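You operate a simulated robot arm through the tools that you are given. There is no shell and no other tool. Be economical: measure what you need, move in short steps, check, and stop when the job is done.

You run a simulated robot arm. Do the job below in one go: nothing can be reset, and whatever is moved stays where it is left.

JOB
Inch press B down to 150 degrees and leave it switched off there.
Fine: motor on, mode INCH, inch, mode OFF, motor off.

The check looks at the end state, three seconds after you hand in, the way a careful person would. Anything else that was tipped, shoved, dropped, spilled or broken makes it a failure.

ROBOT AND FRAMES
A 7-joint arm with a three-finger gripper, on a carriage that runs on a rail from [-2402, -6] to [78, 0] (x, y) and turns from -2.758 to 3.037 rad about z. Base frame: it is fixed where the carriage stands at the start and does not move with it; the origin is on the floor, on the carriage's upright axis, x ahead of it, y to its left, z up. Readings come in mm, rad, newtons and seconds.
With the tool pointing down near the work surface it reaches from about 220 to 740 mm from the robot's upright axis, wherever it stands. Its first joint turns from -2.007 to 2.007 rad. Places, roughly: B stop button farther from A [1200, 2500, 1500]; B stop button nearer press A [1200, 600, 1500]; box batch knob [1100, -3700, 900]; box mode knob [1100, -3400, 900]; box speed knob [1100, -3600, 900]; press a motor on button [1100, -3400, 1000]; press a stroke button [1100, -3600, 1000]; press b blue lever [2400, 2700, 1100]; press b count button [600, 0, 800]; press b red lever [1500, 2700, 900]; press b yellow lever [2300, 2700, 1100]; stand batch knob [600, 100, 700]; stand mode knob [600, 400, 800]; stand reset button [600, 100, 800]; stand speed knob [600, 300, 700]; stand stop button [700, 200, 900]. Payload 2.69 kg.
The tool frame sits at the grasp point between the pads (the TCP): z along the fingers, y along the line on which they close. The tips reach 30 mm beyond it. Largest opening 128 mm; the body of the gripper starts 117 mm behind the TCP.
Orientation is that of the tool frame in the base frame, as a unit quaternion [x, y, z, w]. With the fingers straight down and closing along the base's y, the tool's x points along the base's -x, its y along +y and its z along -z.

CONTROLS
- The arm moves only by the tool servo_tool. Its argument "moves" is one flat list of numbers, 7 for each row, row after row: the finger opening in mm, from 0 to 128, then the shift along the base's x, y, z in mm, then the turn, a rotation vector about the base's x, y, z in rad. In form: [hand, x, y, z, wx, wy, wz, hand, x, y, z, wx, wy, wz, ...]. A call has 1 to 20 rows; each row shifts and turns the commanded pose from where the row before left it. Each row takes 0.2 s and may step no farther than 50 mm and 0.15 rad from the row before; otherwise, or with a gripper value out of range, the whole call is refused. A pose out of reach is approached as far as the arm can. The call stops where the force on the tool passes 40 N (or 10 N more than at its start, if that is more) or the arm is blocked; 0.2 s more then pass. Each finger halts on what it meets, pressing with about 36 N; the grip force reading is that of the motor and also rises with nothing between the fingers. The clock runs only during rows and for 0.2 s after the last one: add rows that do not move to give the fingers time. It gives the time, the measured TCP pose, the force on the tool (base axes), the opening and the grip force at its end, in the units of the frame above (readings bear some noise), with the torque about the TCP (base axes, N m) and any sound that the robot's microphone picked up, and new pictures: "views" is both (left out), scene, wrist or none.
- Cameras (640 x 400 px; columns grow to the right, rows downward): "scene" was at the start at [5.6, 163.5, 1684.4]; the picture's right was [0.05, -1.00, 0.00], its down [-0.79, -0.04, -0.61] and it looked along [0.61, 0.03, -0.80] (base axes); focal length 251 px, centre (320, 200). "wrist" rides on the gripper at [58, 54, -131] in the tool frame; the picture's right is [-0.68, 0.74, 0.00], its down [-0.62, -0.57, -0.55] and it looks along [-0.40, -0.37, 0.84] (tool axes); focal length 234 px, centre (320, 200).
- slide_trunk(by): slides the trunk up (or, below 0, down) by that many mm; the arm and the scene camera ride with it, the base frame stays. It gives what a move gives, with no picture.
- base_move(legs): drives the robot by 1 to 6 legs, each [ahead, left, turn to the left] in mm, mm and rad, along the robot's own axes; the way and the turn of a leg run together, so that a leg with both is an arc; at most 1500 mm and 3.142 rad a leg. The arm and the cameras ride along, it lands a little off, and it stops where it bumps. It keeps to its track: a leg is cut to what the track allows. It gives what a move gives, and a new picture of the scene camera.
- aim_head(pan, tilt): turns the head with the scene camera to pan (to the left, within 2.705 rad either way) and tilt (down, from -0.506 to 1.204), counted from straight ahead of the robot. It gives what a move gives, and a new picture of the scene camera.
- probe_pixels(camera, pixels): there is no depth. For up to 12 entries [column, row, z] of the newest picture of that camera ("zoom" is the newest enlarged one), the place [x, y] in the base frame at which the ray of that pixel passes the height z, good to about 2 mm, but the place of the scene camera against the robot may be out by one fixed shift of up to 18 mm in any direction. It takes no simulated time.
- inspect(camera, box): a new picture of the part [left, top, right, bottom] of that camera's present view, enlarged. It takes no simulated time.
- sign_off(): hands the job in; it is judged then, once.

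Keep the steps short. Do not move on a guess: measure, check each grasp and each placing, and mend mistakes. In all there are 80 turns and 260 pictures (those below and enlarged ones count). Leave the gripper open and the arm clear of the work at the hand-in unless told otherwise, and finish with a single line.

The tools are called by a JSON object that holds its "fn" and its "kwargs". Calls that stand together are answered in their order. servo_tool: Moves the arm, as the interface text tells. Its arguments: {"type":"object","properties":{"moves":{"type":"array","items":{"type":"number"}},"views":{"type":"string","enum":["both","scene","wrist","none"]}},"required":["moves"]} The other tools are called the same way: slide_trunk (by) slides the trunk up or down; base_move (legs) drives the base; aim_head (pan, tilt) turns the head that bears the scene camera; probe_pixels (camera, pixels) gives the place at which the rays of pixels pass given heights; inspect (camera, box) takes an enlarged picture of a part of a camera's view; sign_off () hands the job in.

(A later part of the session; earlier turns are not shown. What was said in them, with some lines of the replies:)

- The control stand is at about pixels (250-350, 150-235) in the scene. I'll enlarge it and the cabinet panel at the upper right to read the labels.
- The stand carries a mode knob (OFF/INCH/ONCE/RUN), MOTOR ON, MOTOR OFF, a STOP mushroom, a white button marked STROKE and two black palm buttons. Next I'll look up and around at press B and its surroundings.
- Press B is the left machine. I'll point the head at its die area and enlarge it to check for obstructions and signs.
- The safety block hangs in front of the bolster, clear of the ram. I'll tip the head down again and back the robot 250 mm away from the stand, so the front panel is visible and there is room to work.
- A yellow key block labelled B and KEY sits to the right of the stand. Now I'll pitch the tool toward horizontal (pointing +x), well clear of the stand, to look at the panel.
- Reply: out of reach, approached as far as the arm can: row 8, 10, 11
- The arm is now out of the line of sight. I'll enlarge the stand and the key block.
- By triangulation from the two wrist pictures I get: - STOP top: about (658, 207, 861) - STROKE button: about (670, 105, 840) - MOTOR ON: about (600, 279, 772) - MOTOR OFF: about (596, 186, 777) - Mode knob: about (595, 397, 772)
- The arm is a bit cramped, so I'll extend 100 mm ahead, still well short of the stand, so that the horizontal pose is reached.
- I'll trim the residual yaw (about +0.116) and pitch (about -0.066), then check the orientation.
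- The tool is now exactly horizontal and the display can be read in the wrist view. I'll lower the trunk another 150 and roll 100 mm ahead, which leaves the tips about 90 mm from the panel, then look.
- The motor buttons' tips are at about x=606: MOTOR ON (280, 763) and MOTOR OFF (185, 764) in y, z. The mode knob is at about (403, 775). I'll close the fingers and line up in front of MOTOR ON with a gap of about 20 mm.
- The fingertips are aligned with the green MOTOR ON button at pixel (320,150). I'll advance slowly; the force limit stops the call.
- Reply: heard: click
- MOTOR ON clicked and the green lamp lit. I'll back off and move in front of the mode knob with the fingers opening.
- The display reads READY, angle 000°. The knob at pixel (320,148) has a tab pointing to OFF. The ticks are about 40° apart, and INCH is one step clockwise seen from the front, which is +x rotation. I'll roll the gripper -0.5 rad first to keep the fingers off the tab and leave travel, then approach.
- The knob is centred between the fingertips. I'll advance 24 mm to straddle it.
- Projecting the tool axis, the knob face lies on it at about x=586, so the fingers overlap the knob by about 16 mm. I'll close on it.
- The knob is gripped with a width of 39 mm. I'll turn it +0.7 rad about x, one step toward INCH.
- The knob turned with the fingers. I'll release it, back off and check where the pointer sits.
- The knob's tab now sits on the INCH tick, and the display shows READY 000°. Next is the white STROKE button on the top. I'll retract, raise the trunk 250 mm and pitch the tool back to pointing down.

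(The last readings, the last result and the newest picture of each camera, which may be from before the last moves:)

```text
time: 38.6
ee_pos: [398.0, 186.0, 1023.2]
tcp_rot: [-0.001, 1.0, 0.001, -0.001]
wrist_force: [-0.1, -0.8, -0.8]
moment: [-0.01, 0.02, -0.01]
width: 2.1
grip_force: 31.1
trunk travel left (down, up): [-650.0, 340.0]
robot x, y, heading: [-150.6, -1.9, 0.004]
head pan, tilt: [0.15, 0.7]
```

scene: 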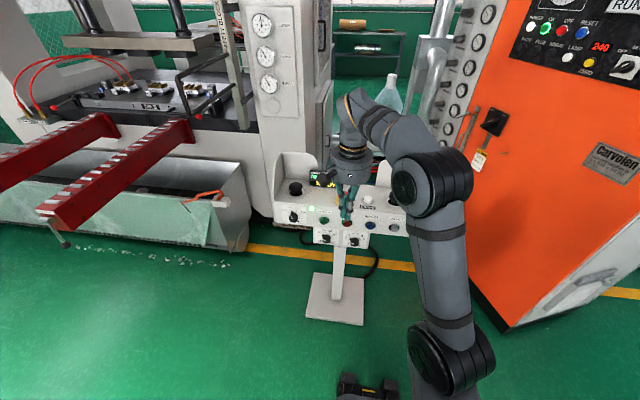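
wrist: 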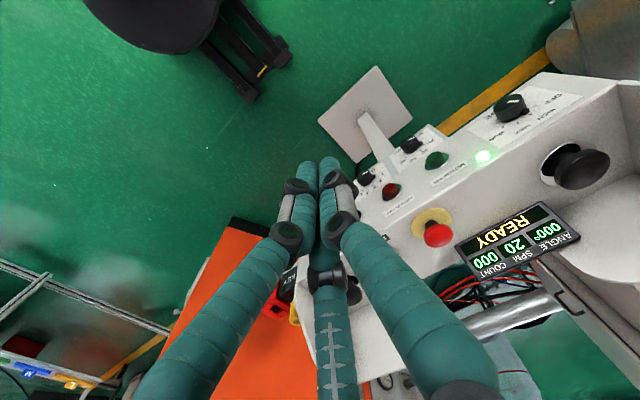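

The tool points down. I'll drive 150 mm ahead, then triangulate the STROKE button from two wrist views.

{"fn": "base_move", "kwargs": {"legs": [[150, 0, 0]]}}

{"fn": "servo_tool", "kwargs": {"moves": [0, 0, -30, 0, 0, 0, 0, 0, 0, -30, 0, 0, 0, 0, 0, 20, -21, 0, 0, 0, 0, 0, 0, 0, 0, 0, 0, 0]}}

```text
time: 40.0
ee_pos: [550.0, 185.9, 1022.9]
tcp_rot: [0.0, 1.0, 0.001, 0.0]
wrist_force: [0.1, -1.2, -0.6]
moment: [-0.01, 0.06, 0.02]
width: 2.1
grip_force: 31.3
trunk travel left (down, up): [-650.0, 340.0]
robot x, y, heading: [-0.3, 2.6, 0.001]
head pan, tilt: [0.15, 0.7]
```

scene: 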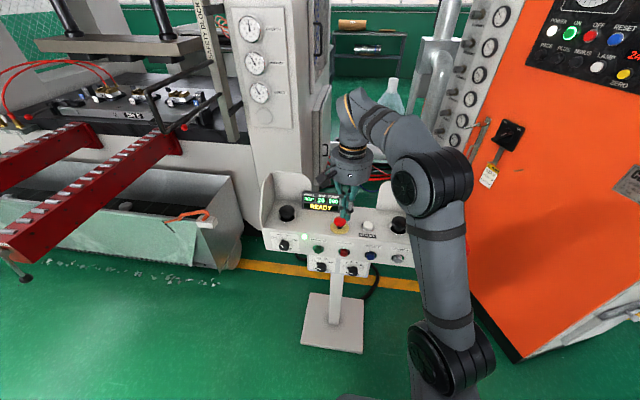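

```text
time: 41.0
ee_pos: [570.8, 105.5, 1023.2]
tcp_rot: [0.001, 1.0, 0.0, 0.0]
wrist_force: [-0.2, -0.4, 0.6]
moment: [0.0, 0.01, -0.01]
width: 2.1
grip_force: 31.6
trunk travel left (down, up): [-650.0, 340.0]
robot x, y, heading: [0.3, -1.4, 0.001]
head pan, tilt: [0.15, 0.7]
```

scene: 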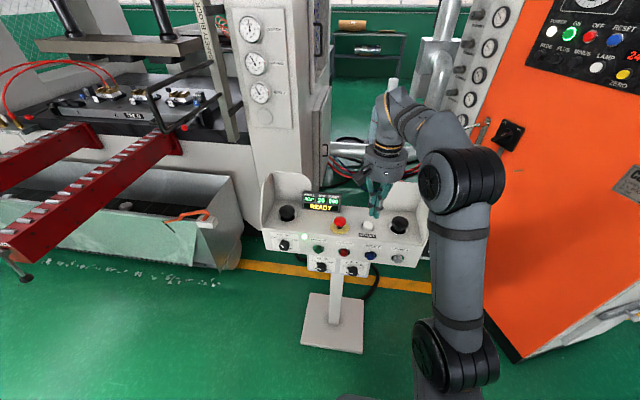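
wrist: 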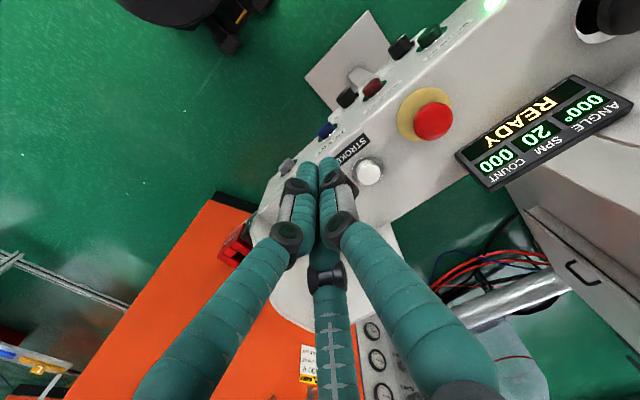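

STROKE comes out at about (672, 107, 840). I'll move over it with the tips about 60 mm above.

{"fn": "servo_tool", "kwargs": {"moves": [0, 34, 1, -20, 0, 0, 0, 0, 34, 1, -30, 0, 0, 0, 0, 33, 0, -40, 0, 0, 0, 0, 0, 0, 0, 0, 0, 0]}}

{"fn": "inspect", "kwargs": {"camera": "scene", "box": [270, 170, 430, 270]}}

{"fn": "inspect", "kwargs": {"camera": "wrist", "box": [240, 100, 400, 200]}}

```text
refused: row 3 steps farther than a row can; nothing moved
```

```text
4.00 times, centred on (350, 220) of scene
```

zoom: 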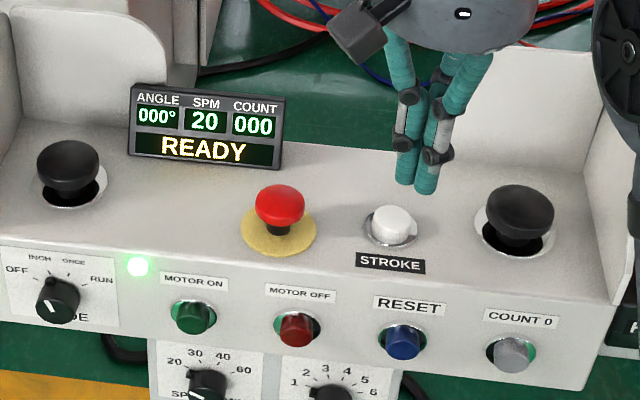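

```text
4.00 times, centred on (320, 150) of wrist
```

zoom: 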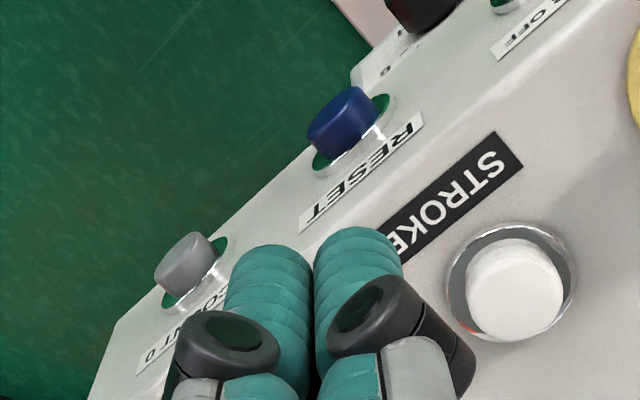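

One row was too long, so I'll repeat the move with smaller rows.

{"fn": "servo_tool", "kwargs": {"moves": [0, 34, 1, -20, 0, 0, 0, 0, 34, 1, -25, 0, 0, 0, 0, 33, 0, -25, 0, 0, 0, 0, 0, 0, -20, 0, 0, 0, 0, 0, 0, 0, 0, 0, 0]}}

{"fn": "inspect", "kwargs": {"camera": "scene", "box": [270, 170, 430, 270]}}

{"fn": "inspect", "kwargs": {"camera": "wrist", "box": [240, 100, 400, 200]}}

```text
time: 42.2
ee_pos: [670.3, 106.6, 932.4]
tcp_rot: [0.0, 1.0, 0.001, 0.0]
wrist_force: [1.3, 0.7, 0.4]
moment: [-0.01, 0.06, 0.01]
width: 2.2
grip_force: 31.1
trunk travel left (down, up): [-650.0, 340.0]
robot x, y, heading: [4.4, 1.9, 0.006]
head pan, tilt: [0.15, 0.7]
```

scene: 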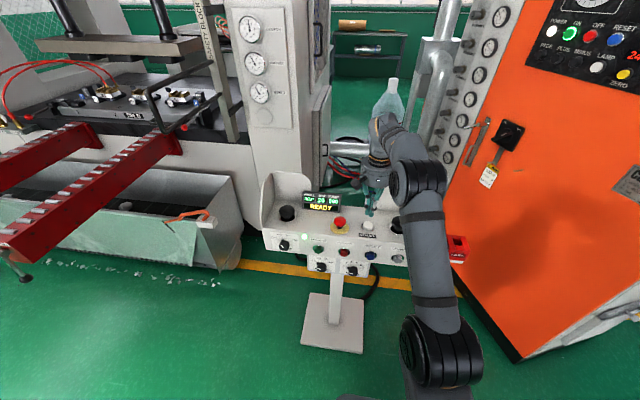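
wrist: 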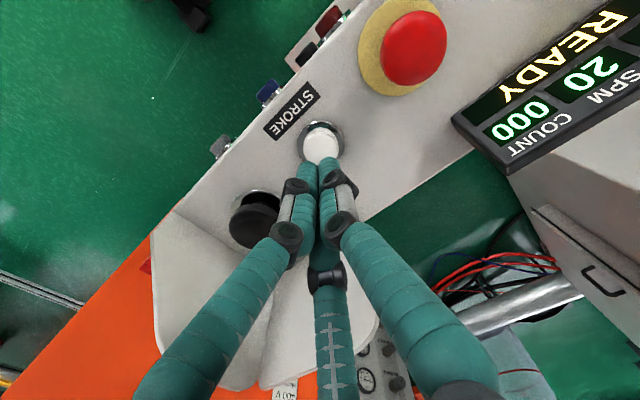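

```text
4.00 times, centred on (350, 220) of scene
```

zoom: 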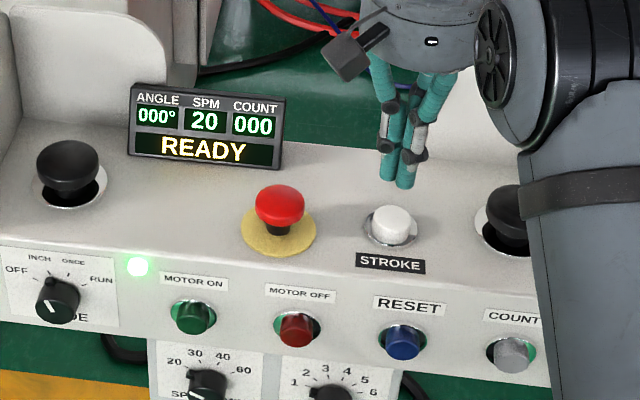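

```text
4.00 times, centred on (320, 150) of wrist
```

zoom: 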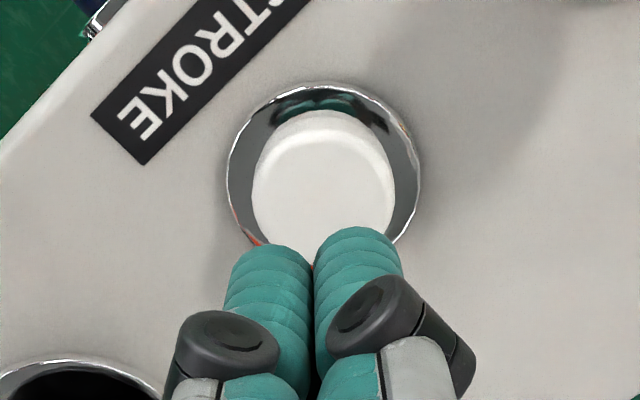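

The tips are lined up over STROKE: the face centre is at (320,146), matching the projected tool axis. Its top is at about z=845. I'll descend to just above it.

{"fn": "servo_tool", "kwargs": {"moves": [0, 0, 0, -20, 0, 0, 0, 0, 0, 0, -20, 0, 0, 0, 0, 0, 0, -8, 0, 0, 0], "views": "wrist"}}

{"fn": "inspect", "kwargs": {"camera": "scene", "box": [290, 170, 410, 260]}}

```text
time: 43.0
ee_pos: [671.4, 107.9, 885.6]
tcp_rot: [0.0, 1.0, 0.001, -0.001]
wrist_force: [0.4, 0.2, -0.2]
moment: [-0.01, 0.0, -0.01]
width: 2.3
grip_force: 30.4
trunk travel left (down, up): [-650.0, 340.0]
robot x, y, heading: [2.7, 2.0, 0.0]
head pan, tilt: [0.15, 0.7]
```

wrist: 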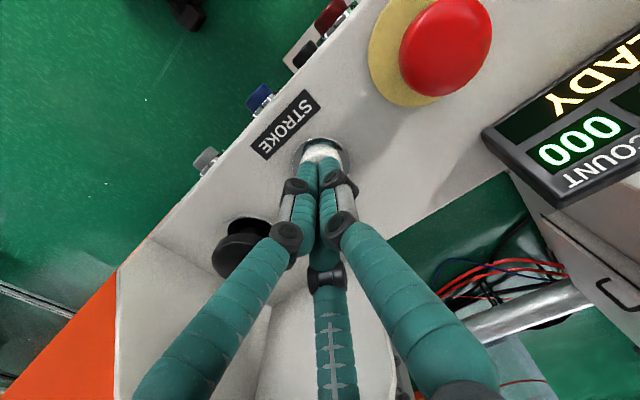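

```text
4.44 times, centred on (350, 215) of scene
```

zoom: 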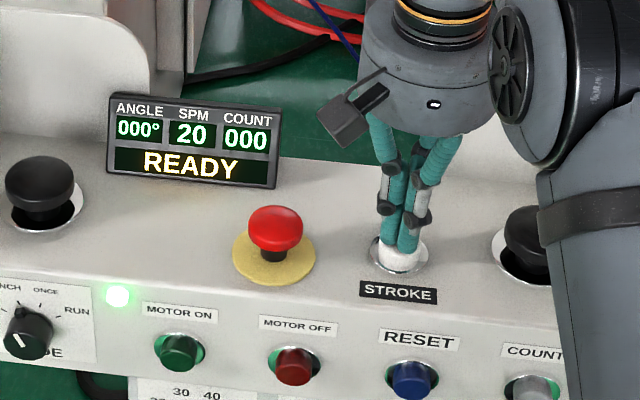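

The tips are about 8 mm above the button. First a short test press of up to 13 mm, releasing within the same call, then I'll read the angle.

{"fn": "servo_tool", "kwargs": {"moves": [0, 0, 0, -4, 0, 0, 0, 0, 0, 0, -4, 0, 0, 0, 0, 0, 0, -3, 0, 0, 0, 0, 0, 0, -2, 0, 0, 0, 0, 0, 0, 13, 0, 0, 0], "views": "none"}}

{"fn": "inspect", "kwargs": {"camera": "scene", "box": [290, 170, 410, 260]}}

```text
time: 44.2
ee_pos: [670.9, 107.1, 886.1]
tcp_rot: [0.0, 1.0, 0.0, -0.001]
wrist_force: [0.4, -0.5, 0.7]
moment: [-0.02, -0.05, 0.0]
width: 2.0
grip_force: 31.6
trunk travel left (down, up): [-650.0, 340.0]
robot x, y, heading: [2.8, -3.5, 0.002]
head pan, tilt: [0.15, 0.7]
heard: click
```

```text
4.44 times, centred on (350, 215) of scene
```

zoom: 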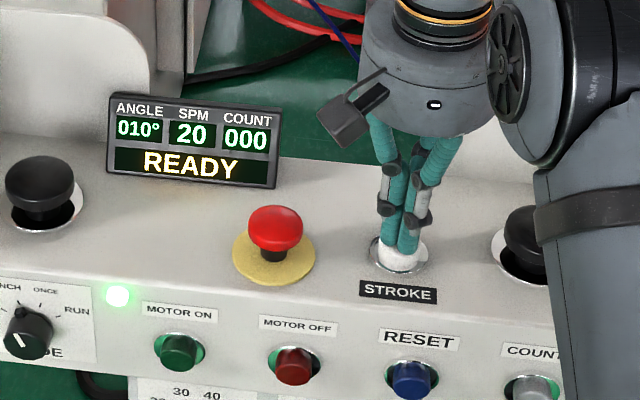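

The angle went 000° to 010° and stopped. I'll repeat the press with 0.4 s of extra hold to learn whether it is a fixed step or depends on hold time.

{"fn": "servo_tool", "kwargs": {"moves": [0, 0, 0, -4, 0, 0, 0, 0, 0, 0, -4, 0, 0, 0, 0, 0, 0, -3, 0, 0, 0, 0, 0, 0, -2, 0, 0, 0, 0, 0, 0, 0, 0, 0, 0, 0, 0, 0, 0, 0, 0, 0, 0, 0, 0, 13, 0, 0, 0], "views": "none"}}

{"fn": "inspect", "kwargs": {"camera": "scene", "box": [290, 170, 410, 260]}}

```text
time: 45.8
ee_pos: [670.5, 106.9, 886.3]
tcp_rot: [0.0, 1.0, 0.0, -0.002]
wrist_force: [0.8, 0.4, -1.0]
moment: [0.0, -0.05, 0.01]
width: 2.4
grip_force: 31.7
trunk travel left (down, up): [-650.0, 340.0]
robot x, y, heading: [2.7, -2.0, 0.004]
head pan, tilt: [0.15, 0.7]
heard: click
```

```text
4.44 times, centred on (350, 215) of scene
```

zoom: 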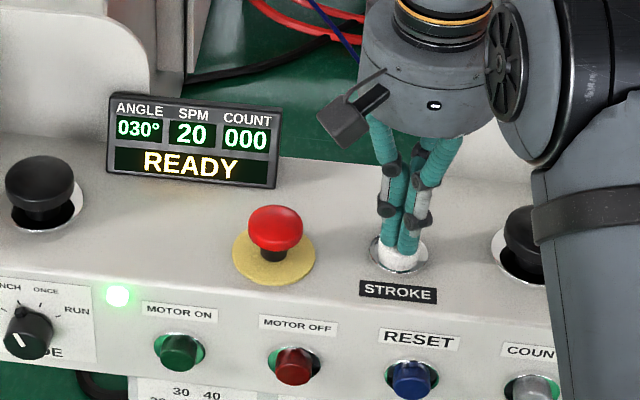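

Hold time drives it, at about 10° base plus 25°/s. I'll press with 12 hold rows, expecting about +70° to roughly 100°, and check.

{"fn": "servo_tool", "kwargs": {"moves": [0, 0, 0, -4, 0, 0, 0, 0, 0, 0, -4, 0, 0, 0, 0, 0, 0, -3, 0, 0, 0, 0, 0, 0, -2, 0, 0, 0, 0, 0, 0, 0, 0, 0, 0, 0, 0, 0, 0, 0, 0, 0, 0, 0, 0, 0, 0, 0, 0, 0, 0, 0, 0, 0, 0, 0, 0, 0, 0, 0, 0, 0, 0, 0, 0, 0, 0, 0, 0, 0, 0, 0, 0, 0, 0, 0, 0, 0, 0, 0, 0, 0, 0, 0, 0, 0, 0, 0, 0, 0, 0, 0, 0, 0, 0, 0, 0, 0, 0, 0, 0, 0, 0, 0, 0, 0, 0, 0, 0, 0, 0, 0, 0, 0, 0, 13, 0, 0, 0], "views": "none"}}

{"fn": "inspect", "kwargs": {"camera": "scene", "box": [290, 170, 410, 260]}}

```text
time: 49.4
ee_pos: [669.1, 105.9, 884.0]
tcp_rot: [0.0, 1.0, 0.001, -0.004]
wrist_force: [-0.1, 0.1, -0.5]
moment: [-0.01, -0.05, 0.02]
width: 1.9
grip_force: 31.4
trunk travel left (down, up): [-650.0, 340.0]
robot x, y, heading: [2.9, -2.4, -0.001]
head pan, tilt: [0.15, 0.7]
heard: click
```

```text
4.44 times, centred on (350, 215) of scene
```

zoom: 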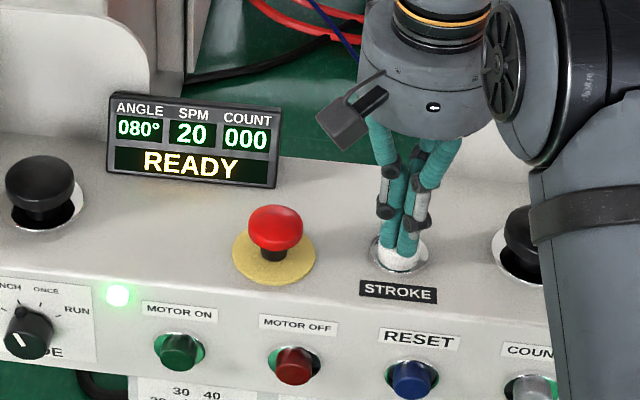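

080°. It moves in 10° steps, repeating while held. One more press with the same hold should give about 130°; after that I'll use single short presses. I'll correct the small drift at the end of this one.

{"fn": "servo_tool", "kwargs": {"moves": [0, 1, 1, -3, 0, 0, 0, 0, 0, 0, -3, 0, 0, 0, 0, 0, 0, -3, 0, 0, 0, 0, 0, 0, -2, 0, 0, 0, 0, 0, 0, 0, 0, 0, 0, 0, 0, 0, 0, 0, 0, 0, 0, 0, 0, 0, 0, 0, 0, 0, 0, 0, 0, 0, 0, 0, 0, 0, 0, 0, 0, 0, 0, 0, 0, 0, 0, 0, 0, 0, 0, 0, 0, 0, 0, 0, 0, 0, 0, 0, 0, 0, 0, 0, 0, 0, 0, 0, 0, 0, 0, 0, 0, 0, 0, 0, 0, 0, 0, 0, 0, 0, 0, 0, 0, 0, 0, 0, 13, 0, 0, 0], "views": "none"}}

{"fn": "inspect", "kwargs": {"camera": "scene", "box": [290, 170, 410, 260]}}

```text
time: 52.8
ee_pos: [670.3, 107.0, 885.2]
tcp_rot: [0.0, 1.0, 0.0, -0.003]
wrist_force: [-0.1, 0.2, -0.1]
moment: [0.05, -0.02, 0.01]
width: 1.9
grip_force: 31.1
trunk travel left (down, up): [-650.0, 340.0]
robot x, y, heading: [1.3, -1.4, 0.004]
head pan, tilt: [0.15, 0.7]
heard: click
```

```text
4.44 times, centred on (350, 215) of scene
```

zoom: 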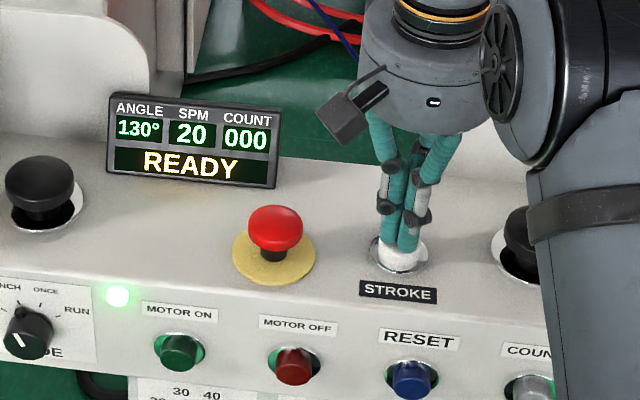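

130°. One short press for +10°, the same as the very first.

{"fn": "servo_tool", "kwargs": {"moves": [0, 0, 0, -4, 0, 0, 0, 0, 0, 0, -4, 0, 0, 0, 0, 0, 0, -3, 0, 0, 0, 0, 0, 0, -2, 0, 0, 0, 0, 0, 0, 13, 0, 0, 0], "views": "none"}}

{"fn": "inspect", "kwargs": {"camera": "scene", "box": [290, 170, 410, 260]}}

```text
time: 54.0
ee_pos: [671.3, 107.8, 886.6]
tcp_rot: [0.001, 1.0, 0.001, -0.001]
wrist_force: [0.4, -0.2, -0.4]
moment: [0.02, -0.01, -0.03]
width: 1.9
grip_force: 31.0
trunk travel left (down, up): [-650.0, 340.0]
robot x, y, heading: [2.3, -3.4, 0.006]
head pan, tilt: [0.15, 0.7]
heard: click
```

```text
4.44 times, centred on (350, 215) of scene
```

zoom: 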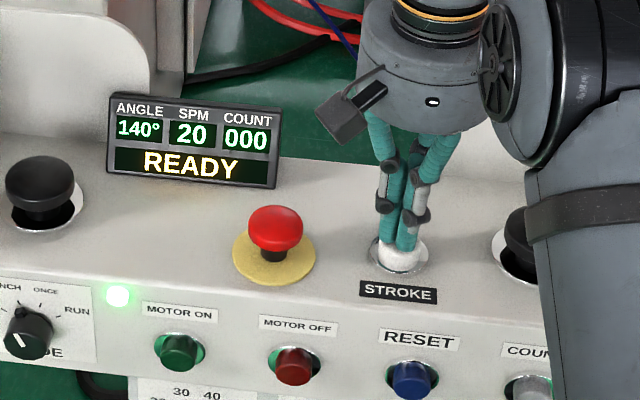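

140°. One more short press.

{"fn": "servo_tool", "kwargs": {"moves": [0, 0, 0, -4, 0, 0, 0, 0, 0, 0, -4, 0, 0, 0, 0, 0, 0, -3, 0, 0, 0, 0, 0, 0, -2, 0, 0, 0, 0, 0, 0, 13, 0, 0, 0], "views": "none"}}

{"fn": "inspect", "kwargs": {"camera": "scene", "box": [290, 170, 410, 260]}}

```text
time: 55.2
ee_pos: [671.4, 107.3, 886.6]
tcp_rot: [0.001, 1.0, -0.001, -0.001]
wrist_force: [0.2, 0.3, 0.3]
moment: [0.01, 0.02, 0.01]
width: 2.0
grip_force: 31.5
trunk travel left (down, up): [-650.0, 340.0]
robot x, y, heading: [1.3, 1.2, 0.006]
head pan, tilt: [0.15, 0.7]
heard: click
```

```text
4.44 times, centred on (350, 215) of scene
```

zoom: 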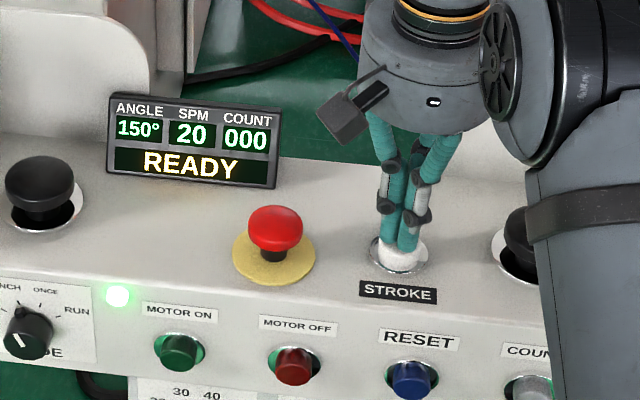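

150° reached. Now I'll retrace: rise straight up, retreat, and back the base off 150 mm.

{"fn": "servo_tool", "kwargs": {"moves": [0, 0, 0, 45, 0, 0, 0, 0, 0, 0, 45, 0, 0, 0, 0, -25, 0, 40, 0, 0, 0, 0, -48, 0, 7, 0, 0, 0, 0, -48, 0, 0, 0, 0, 0, 0, 0, 39, 0, 0, 0, 0, 0, 0, 40, 0, 0, 0, 0, 0, 0, 0, 0, 0, 0, 0], "views": "none"}}

{"fn": "base_move", "kwargs": {"legs": [[-150, 0, 0]]}}

```text
time: 57.0
ee_pos: [551.7, 186.9, 1025.9]
tcp_rot: [0.0, 1.0, 0.001, 0.001]
wrist_force: [-0.4, 0.2, -0.7]
moment: [0.0, -0.01, -0.01]
width: 1.8
grip_force: 31.2
trunk travel left (down, up): [-650.0, 340.0]
robot x, y, heading: [1.5, -3.1, 0.002]
head pan, tilt: [0.15, 0.7]
```

```text
time: 58.4
ee_pos: [400.9, 186.1, 1026.3]
tcp_rot: [0.0, 1.0, 0.0, 0.0]
wrist_force: [0.8, -0.2, -0.7]
moment: [0.04, -0.03, -0.01]
width: 2.3
grip_force: 31.7
trunk travel left (down, up): [-650.0, 340.0]
robot x, y, heading: [-153.9, 2.2, 0.0]
head pan, tilt: [0.15, 0.7]
```

scene: 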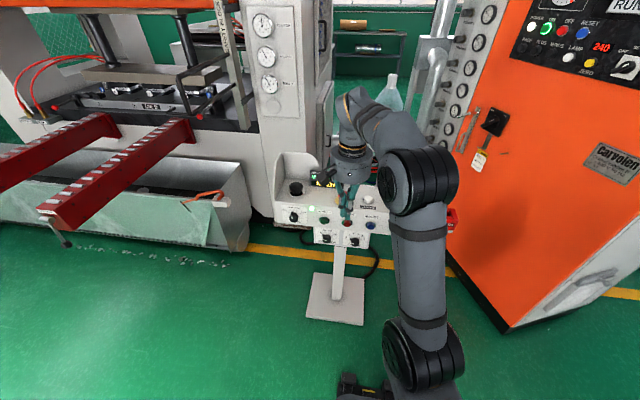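

Clear, and the ram is visibly lower. I'll pitch back to horizontal along the reversed path, ending with the roll at +0.2 so it matches the knob's present gripping orientation, then lower the trunk.

{"fn": "servo_tool", "kwargs": {"moves": [0, 0, 20, 0, 0, -0.1428, 0, 0, 0, 20, 0, 0, -0.1428, 0, 0, 0, 20, 0, 0, -0.1428, 0, 0, 0, 20, 0, 0, -0.1428, 0, 0, 0, 20, 0, 0, -0.1428, 0, 0, 0, 20, 0, 0, -0.1428, 0, 20, 0, 20, 0, 0, -0.1428, 0, 40, 0, 20, 0, 0, -0.1428, 0, 60, 0, 20, 0, 0, -0.1428, 0, 80, 0, 20, 0, 0, -0.1428, 0, 80, 0, 17, 0, 0, -0.1428, 0, 80, 0, 0, 0, 0.1, 0, 0, 80, 0, 0, 0, 0.1, 0, 0, 80, 0, 0, 0, 0, 0, 0], "views": "none"}}

{"fn": "slide_trunk", "kwargs": {"by": -252}}

{"fn": "inspect", "kwargs": {"camera": "wrist", "box": [0, 0, 640, 400]}}

```text
time: 61.4
ee_pos: [401.8, 403.7, 1025.3]
tcp_rot: [0.07, 0.704, 0.071, 0.704]
wrist_force: [0.5, -0.5, -0.6]
moment: [-0.03, -0.01, -0.01]
width: 80.1
grip_force: 0.2
trunk travel left (down, up): [-650.0, 340.0]
robot x, y, heading: [-150.6, 2.5, 0.001]
head pan, tilt: [0.15, 0.7]
```

```text
time: 64.0
ee_pos: [402.1, 404.0, 774.0]
tcp_rot: [0.07, 0.704, 0.07, 0.703]
wrist_force: [0.0, 0.4, 0.6]
moment: [-0.01, 0.01, 0.01]
width: 79.7
grip_force: 0.0
trunk travel left (down, up): [-398.0, 592.0]
robot x, y, heading: [-146.5, 0.7, -0.002]
head pan, tilt: [0.15, 0.7]
```

```text
1.00 times, centred on (320, 200) of wrist (not enlarged: the box is as wide or as high as the picture)
```

zoom: 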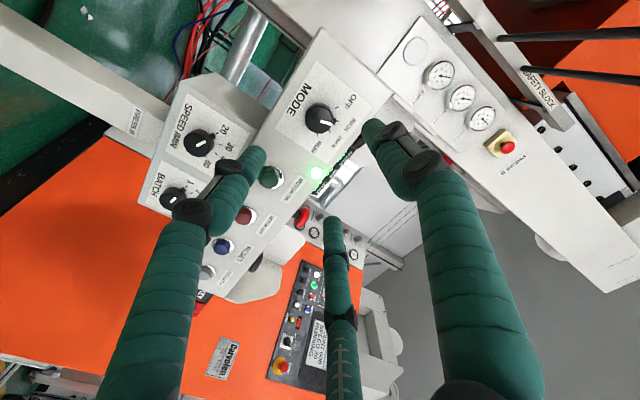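

The pose matches the earlier release pose. I'll move in to straddle the knob at x=572, without closing yet.

{"fn": "servo_tool", "kwargs": {"moves": [80, 40, 0, 0, 0, 0, 0, 80, 40, 0, 0, 0, 0, 0, 80, 40, 0, 0, 0, 0, 0, 80, 25, 0, 0, 0, 0, 0, 80, 12, 0, 0, 0, 0, 0, 80, 12, 0, -1, 0, 0, 0, 80, 0, 0, 0, 0, 0, 0], "views": "wrist"}}

```text
time: 65.6
ee_pos: [570.3, 404.3, 772.3]
tcp_rot: [0.07, 0.704, 0.071, 0.703]
wrist_force: [0.3, 0.4, 0.3]
moment: [0.02, 0.01, -0.02]
width: 80.2
grip_force: 0.1
trunk travel left (down, up): [-398.0, 592.0]
robot x, y, heading: [-147.2, -1.1, 0.003]
head pan, tilt: [0.15, 0.7]
```

wrist: 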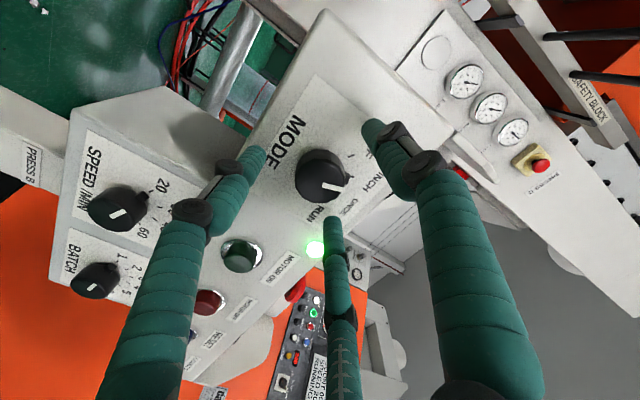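

The knob is centred between the fingers. I'll close, turn -0.7 rad back to OFF, then release and back off.

{"fn": "servo_tool", "kwargs": {"moves": [50, 1.5, 0, 0, 0, 0, 0, 30, 0, 0, 0, 0, 0, 0, 10, 0, 0, 0, 0, 0, 0, 0, 0, 0, 0, 0, 0, 0, 0, 0, 0, 0, 0, 0, 0, 0, 0, 0, 0, -0.1, 0, 0, 0, 0, 0, 0, -0.1, 0, 0, 0, 0, 0, 0, -0.1, 0, 0, 0, 0, 0, 0, -0.1, 0, 0, 0, 0, 0, 0, -0.1, 0, 0, 0, 0, 0, 0, -0.1, 0, 0, 0, 0, 0, 0, -0.1, 0, 0, 0, 0, 0, 0, 0, 0, 0], "views": "none"}}

{"fn": "servo_tool", "kwargs": {"moves": [70, 0, 0, 0, 0, 0, 0, 80, 0, 0, 0, 0, 0, 0, 80, 0, 0, 0, 0, 0, 0, 80, -15, 0, 0, 0, 0, 0, 80, -15, 0, 0, 0, 0, 0, 80, -20, 0, 0, 0, 0, 0]}}

{"fn": "inspect", "kwargs": {"camera": "wrist", "box": [220, 50, 460, 200]}}

{"fn": "inspect", "kwargs": {"camera": "scene", "box": [260, 90, 380, 190]}}

```text
time: 68.4
ee_pos: [571.8, 401.7, 773.6]
tcp_rot: [-0.174, 0.685, -0.176, 0.685]
wrist_force: [-4.7, -11.0, 5.3]
moment: [0.25, -0.14, -0.46]
width: 37.1
grip_force: 35.4
trunk travel left (down, up): [-398.0, 592.0]
robot x, y, heading: [-146.1, -1.0, 0.003]
head pan, tilt: [0.15, 0.7]
```

```text
time: 69.8
ee_pos: [521.6, 403.6, 772.6]
tcp_rot: [-0.176, 0.685, -0.176, 0.684]
wrist_force: [-0.7, -0.5, 0.2]
moment: [0.03, 0.0, -0.01]
width: 80.1
grip_force: 0.0
trunk travel left (down, up): [-398.0, 592.0]
robot x, y, heading: [-145.9, 1.3, -0.001]
head pan, tilt: [0.15, 0.7]
```

scene: 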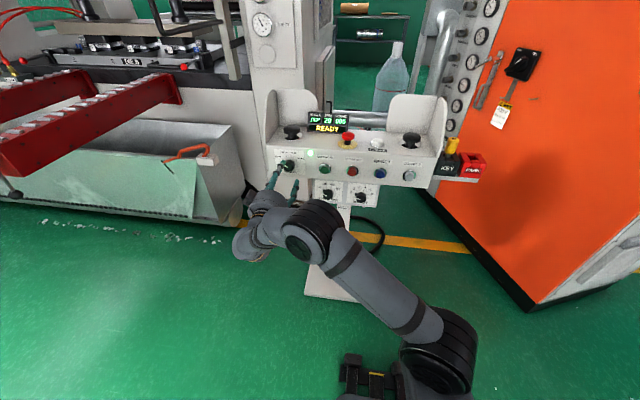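
wrist: 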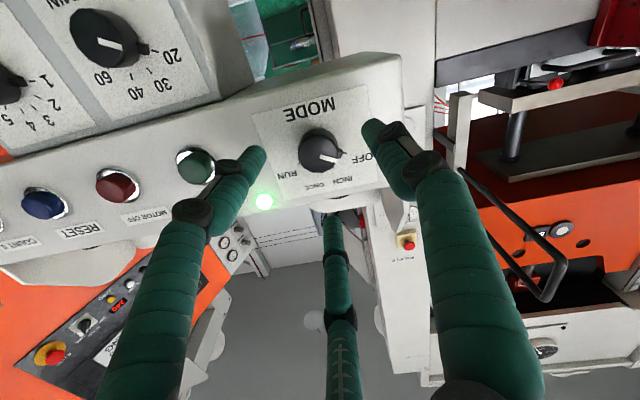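

```text
2.67 times, centred on (340, 125) of wrist
```

zoom: 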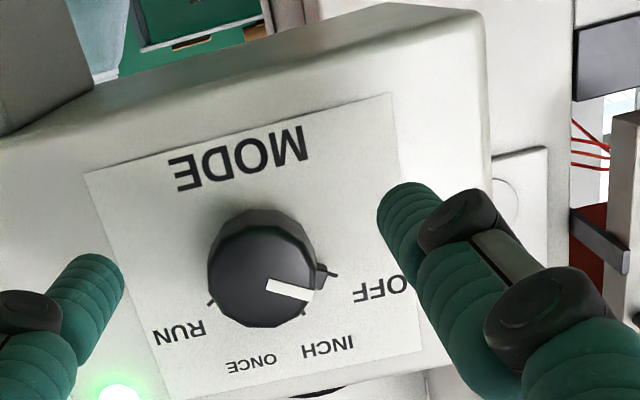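

```text
4.00 times, centred on (320, 140) of scene
```

zoom: 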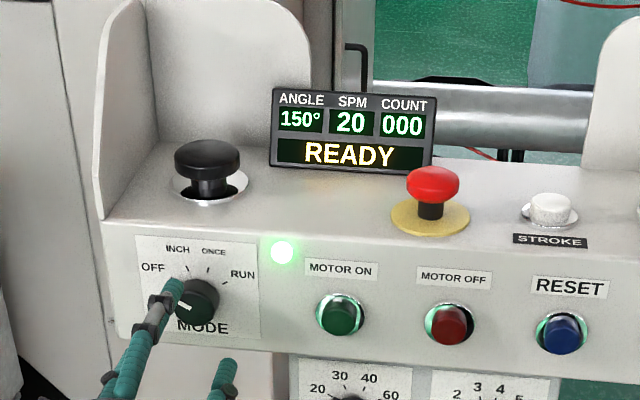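

The mode knob is back on OFF, with 150° held. Now I'll close the fingers, undo the roll and line up in front of MOTOR OFF.

{"fn": "servo_tool", "kwargs": {"moves": [60, -5, -20, 0, 0.125, 0, 0, 40, 0, -35, 0, 0.125, 0, 0, 20, 0, -40, -3, 0.125, 0, 0, 0, 0, -40, -3, 0.125, 0, 0, 0, 0, -40, -2, 0, 0, 0, 0, 0, -43, 0, 0, 0, 0, 0, 18, 0, 0, 0, 0, 0, 0, 18, 0, 0, 0, 0, 0, 0, 0, 0, 0, 0, 0, 0], "views": "wrist"}}

{"fn": "inspect", "kwargs": {"camera": "wrist", "box": [240, 100, 400, 200]}}

```text
time: 71.8
ee_pos: [552.7, 186.9, 764.6]
tcp_rot: [-0.002, 0.707, 0.0, 0.707]
wrist_force: [0.1, -0.8, -0.1]
moment: [-0.02, -0.01, -0.01]
width: 2.3
grip_force: 31.3
trunk travel left (down, up): [-398.0, 592.0]
robot x, y, heading: [-145.2, 2.4, 0.001]
head pan, tilt: [0.15, 0.7]
```

wrist: 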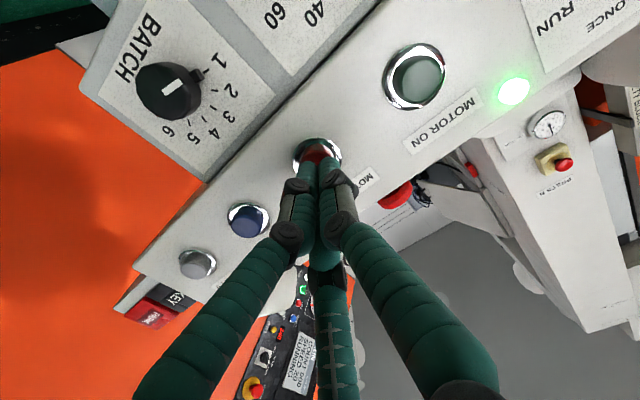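

```text
4.00 times, centred on (320, 150) of wrist
```

zoom: 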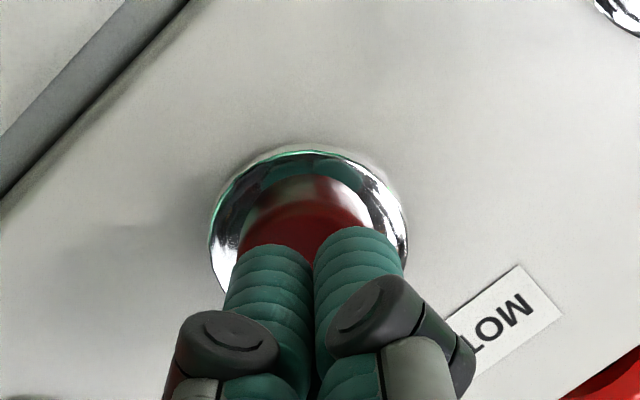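

The tips are centred on the red MOTOR OFF button. I'll press slowly to x≈577, then release in the same call.

{"fn": "servo_tool", "kwargs": {"moves": [0, 4, -1, 0, 0, 0, 0, 0, 4, 0, 0, 0, 0, 0, 0, 4, 0, 0, 0, 0, 0, 0, 4, 0, 0, 0, 0, 0, 0, 3, 0, 0, 0, 0, 0, 0, 2, 0, 0, 0, 0, 0, 0, 2, 0, 0, 0, 0, 0, 0, 2, 0, 0, 0, 0, 0, 0, 0, 0, 0, 0, 0, 0, 0, -15, 0, 0, 0, 0, 0, 0, -40, 0, 0, 0, 0, 0]}}

{"fn": "inspect", "kwargs": {"camera": "scene", "box": [260, 90, 380, 190]}}

```text
time: 74.2
ee_pos: [522.6, 182.7, 763.6]
tcp_rot: [-0.001, 0.707, 0.0, 0.707]
wrist_force: [-1.2, -0.4, -0.9]
moment: [0.01, -0.03, 0.0]
width: 2.0
grip_force: 31.7
trunk travel left (down, up): [-398.0, 592.0]
robot x, y, heading: [-144.2, 2.4, 0.004]
head pan, tilt: [0.15, 0.7]
heard: click
```

scene: 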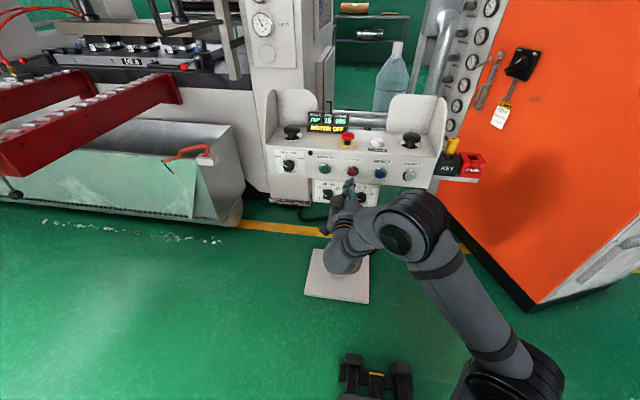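
wrist: 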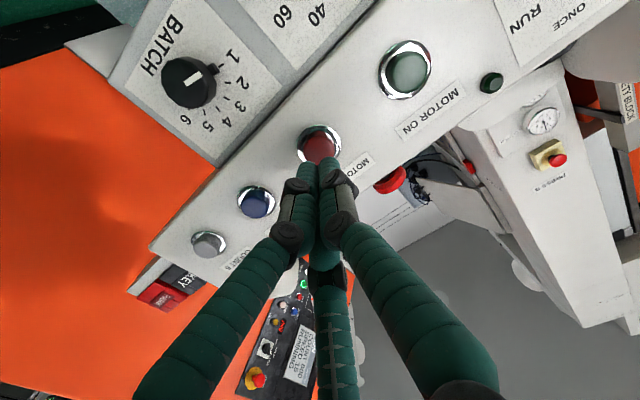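

```text
4.00 times, centred on (320, 140) of scene
```

zoom: 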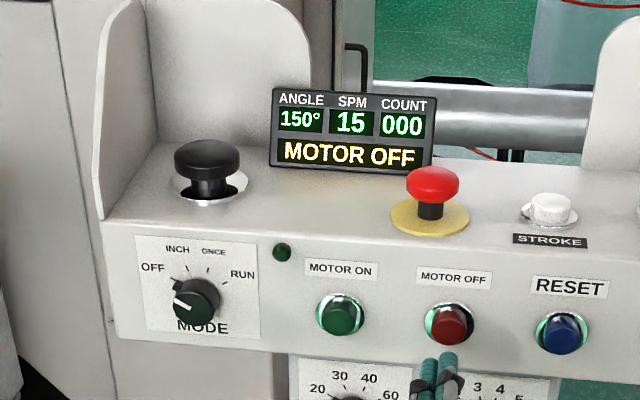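

Motor OFF, lamp out, knob at OFF, 150°. I'll retreat, open the gripper and back away, then do a final check.

{"fn": "servo_tool", "kwargs": {"moves": [20, -40, 0, 0, 0, 0, 0, 60, -40, 0, 0, 0, 0, 0, 100, -20, 0, 0, 0, 0, 0, 128, 0, 0, 0, 0, 0, 0, 128, 0, 0, 0, 0, 0, 0, 128, 0, 0, 0, 0, 0, 0, 128, 0, 0, 0, 0, 0, 0], "views": "none"}}

{"fn": "base_move", "kwargs": {"legs": [[-150, 0, 0]]}}

{"fn": "inspect", "kwargs": {"camera": "scene", "box": [250, 90, 410, 190]}}

```text
time: 75.8
ee_pos: [423.8, 184.5, 764.1]
tcp_rot: [0.0, 0.707, -0.001, 0.707]
wrist_force: [-0.1, 0.0, 0.6]
moment: [0.03, 0.0, 0.02]
width: 110.7
grip_force: 0.0
trunk travel left (down, up): [-398.0, 592.0]
robot x, y, heading: [-143.8, 2.2, 0.0]
head pan, tilt: [0.15, 0.7]
```

```text
time: 77.1
ee_pos: [274.3, 183.6, 764.5]
tcp_rot: [0.0, 0.707, 0.0, 0.707]
wrist_force: [0.1, 0.3, -1.1]
moment: [-0.01, 0.01, 0.03]
width: 128.1
grip_force: 0.1
trunk travel left (down, up): [-398.0, 592.0]
robot x, y, heading: [-296.2, -2.3, 0.004]
head pan, tilt: [0.15, 0.7]
```

scene: 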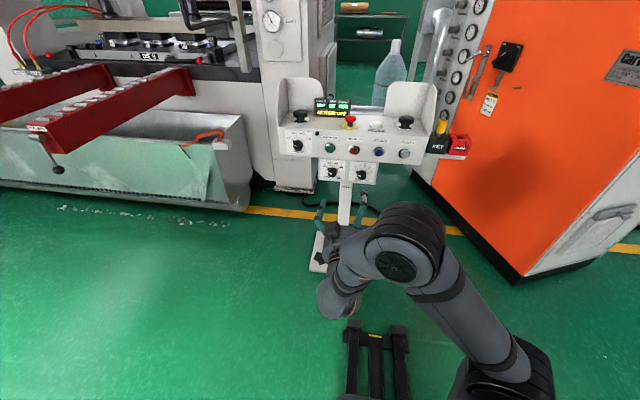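

```text
4.00 times, centred on (330, 140) of scene
```

zoom: 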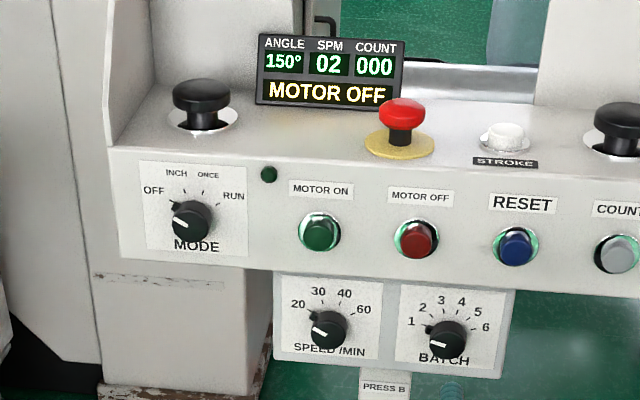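

The display shows 150° and MOTOR OFF, the mode knob is at OFF, and the speed and batch knobs are unchanged. The gripper is open and the arm is clear, so I'll hand in.

{"fn": "sign_off", "kwargs": {}}

```text
The job is handed in.
```

Press B was inched down to 150° and left there with its mode knob at OFF and its motor off; the gripper is open and the arm is clear.
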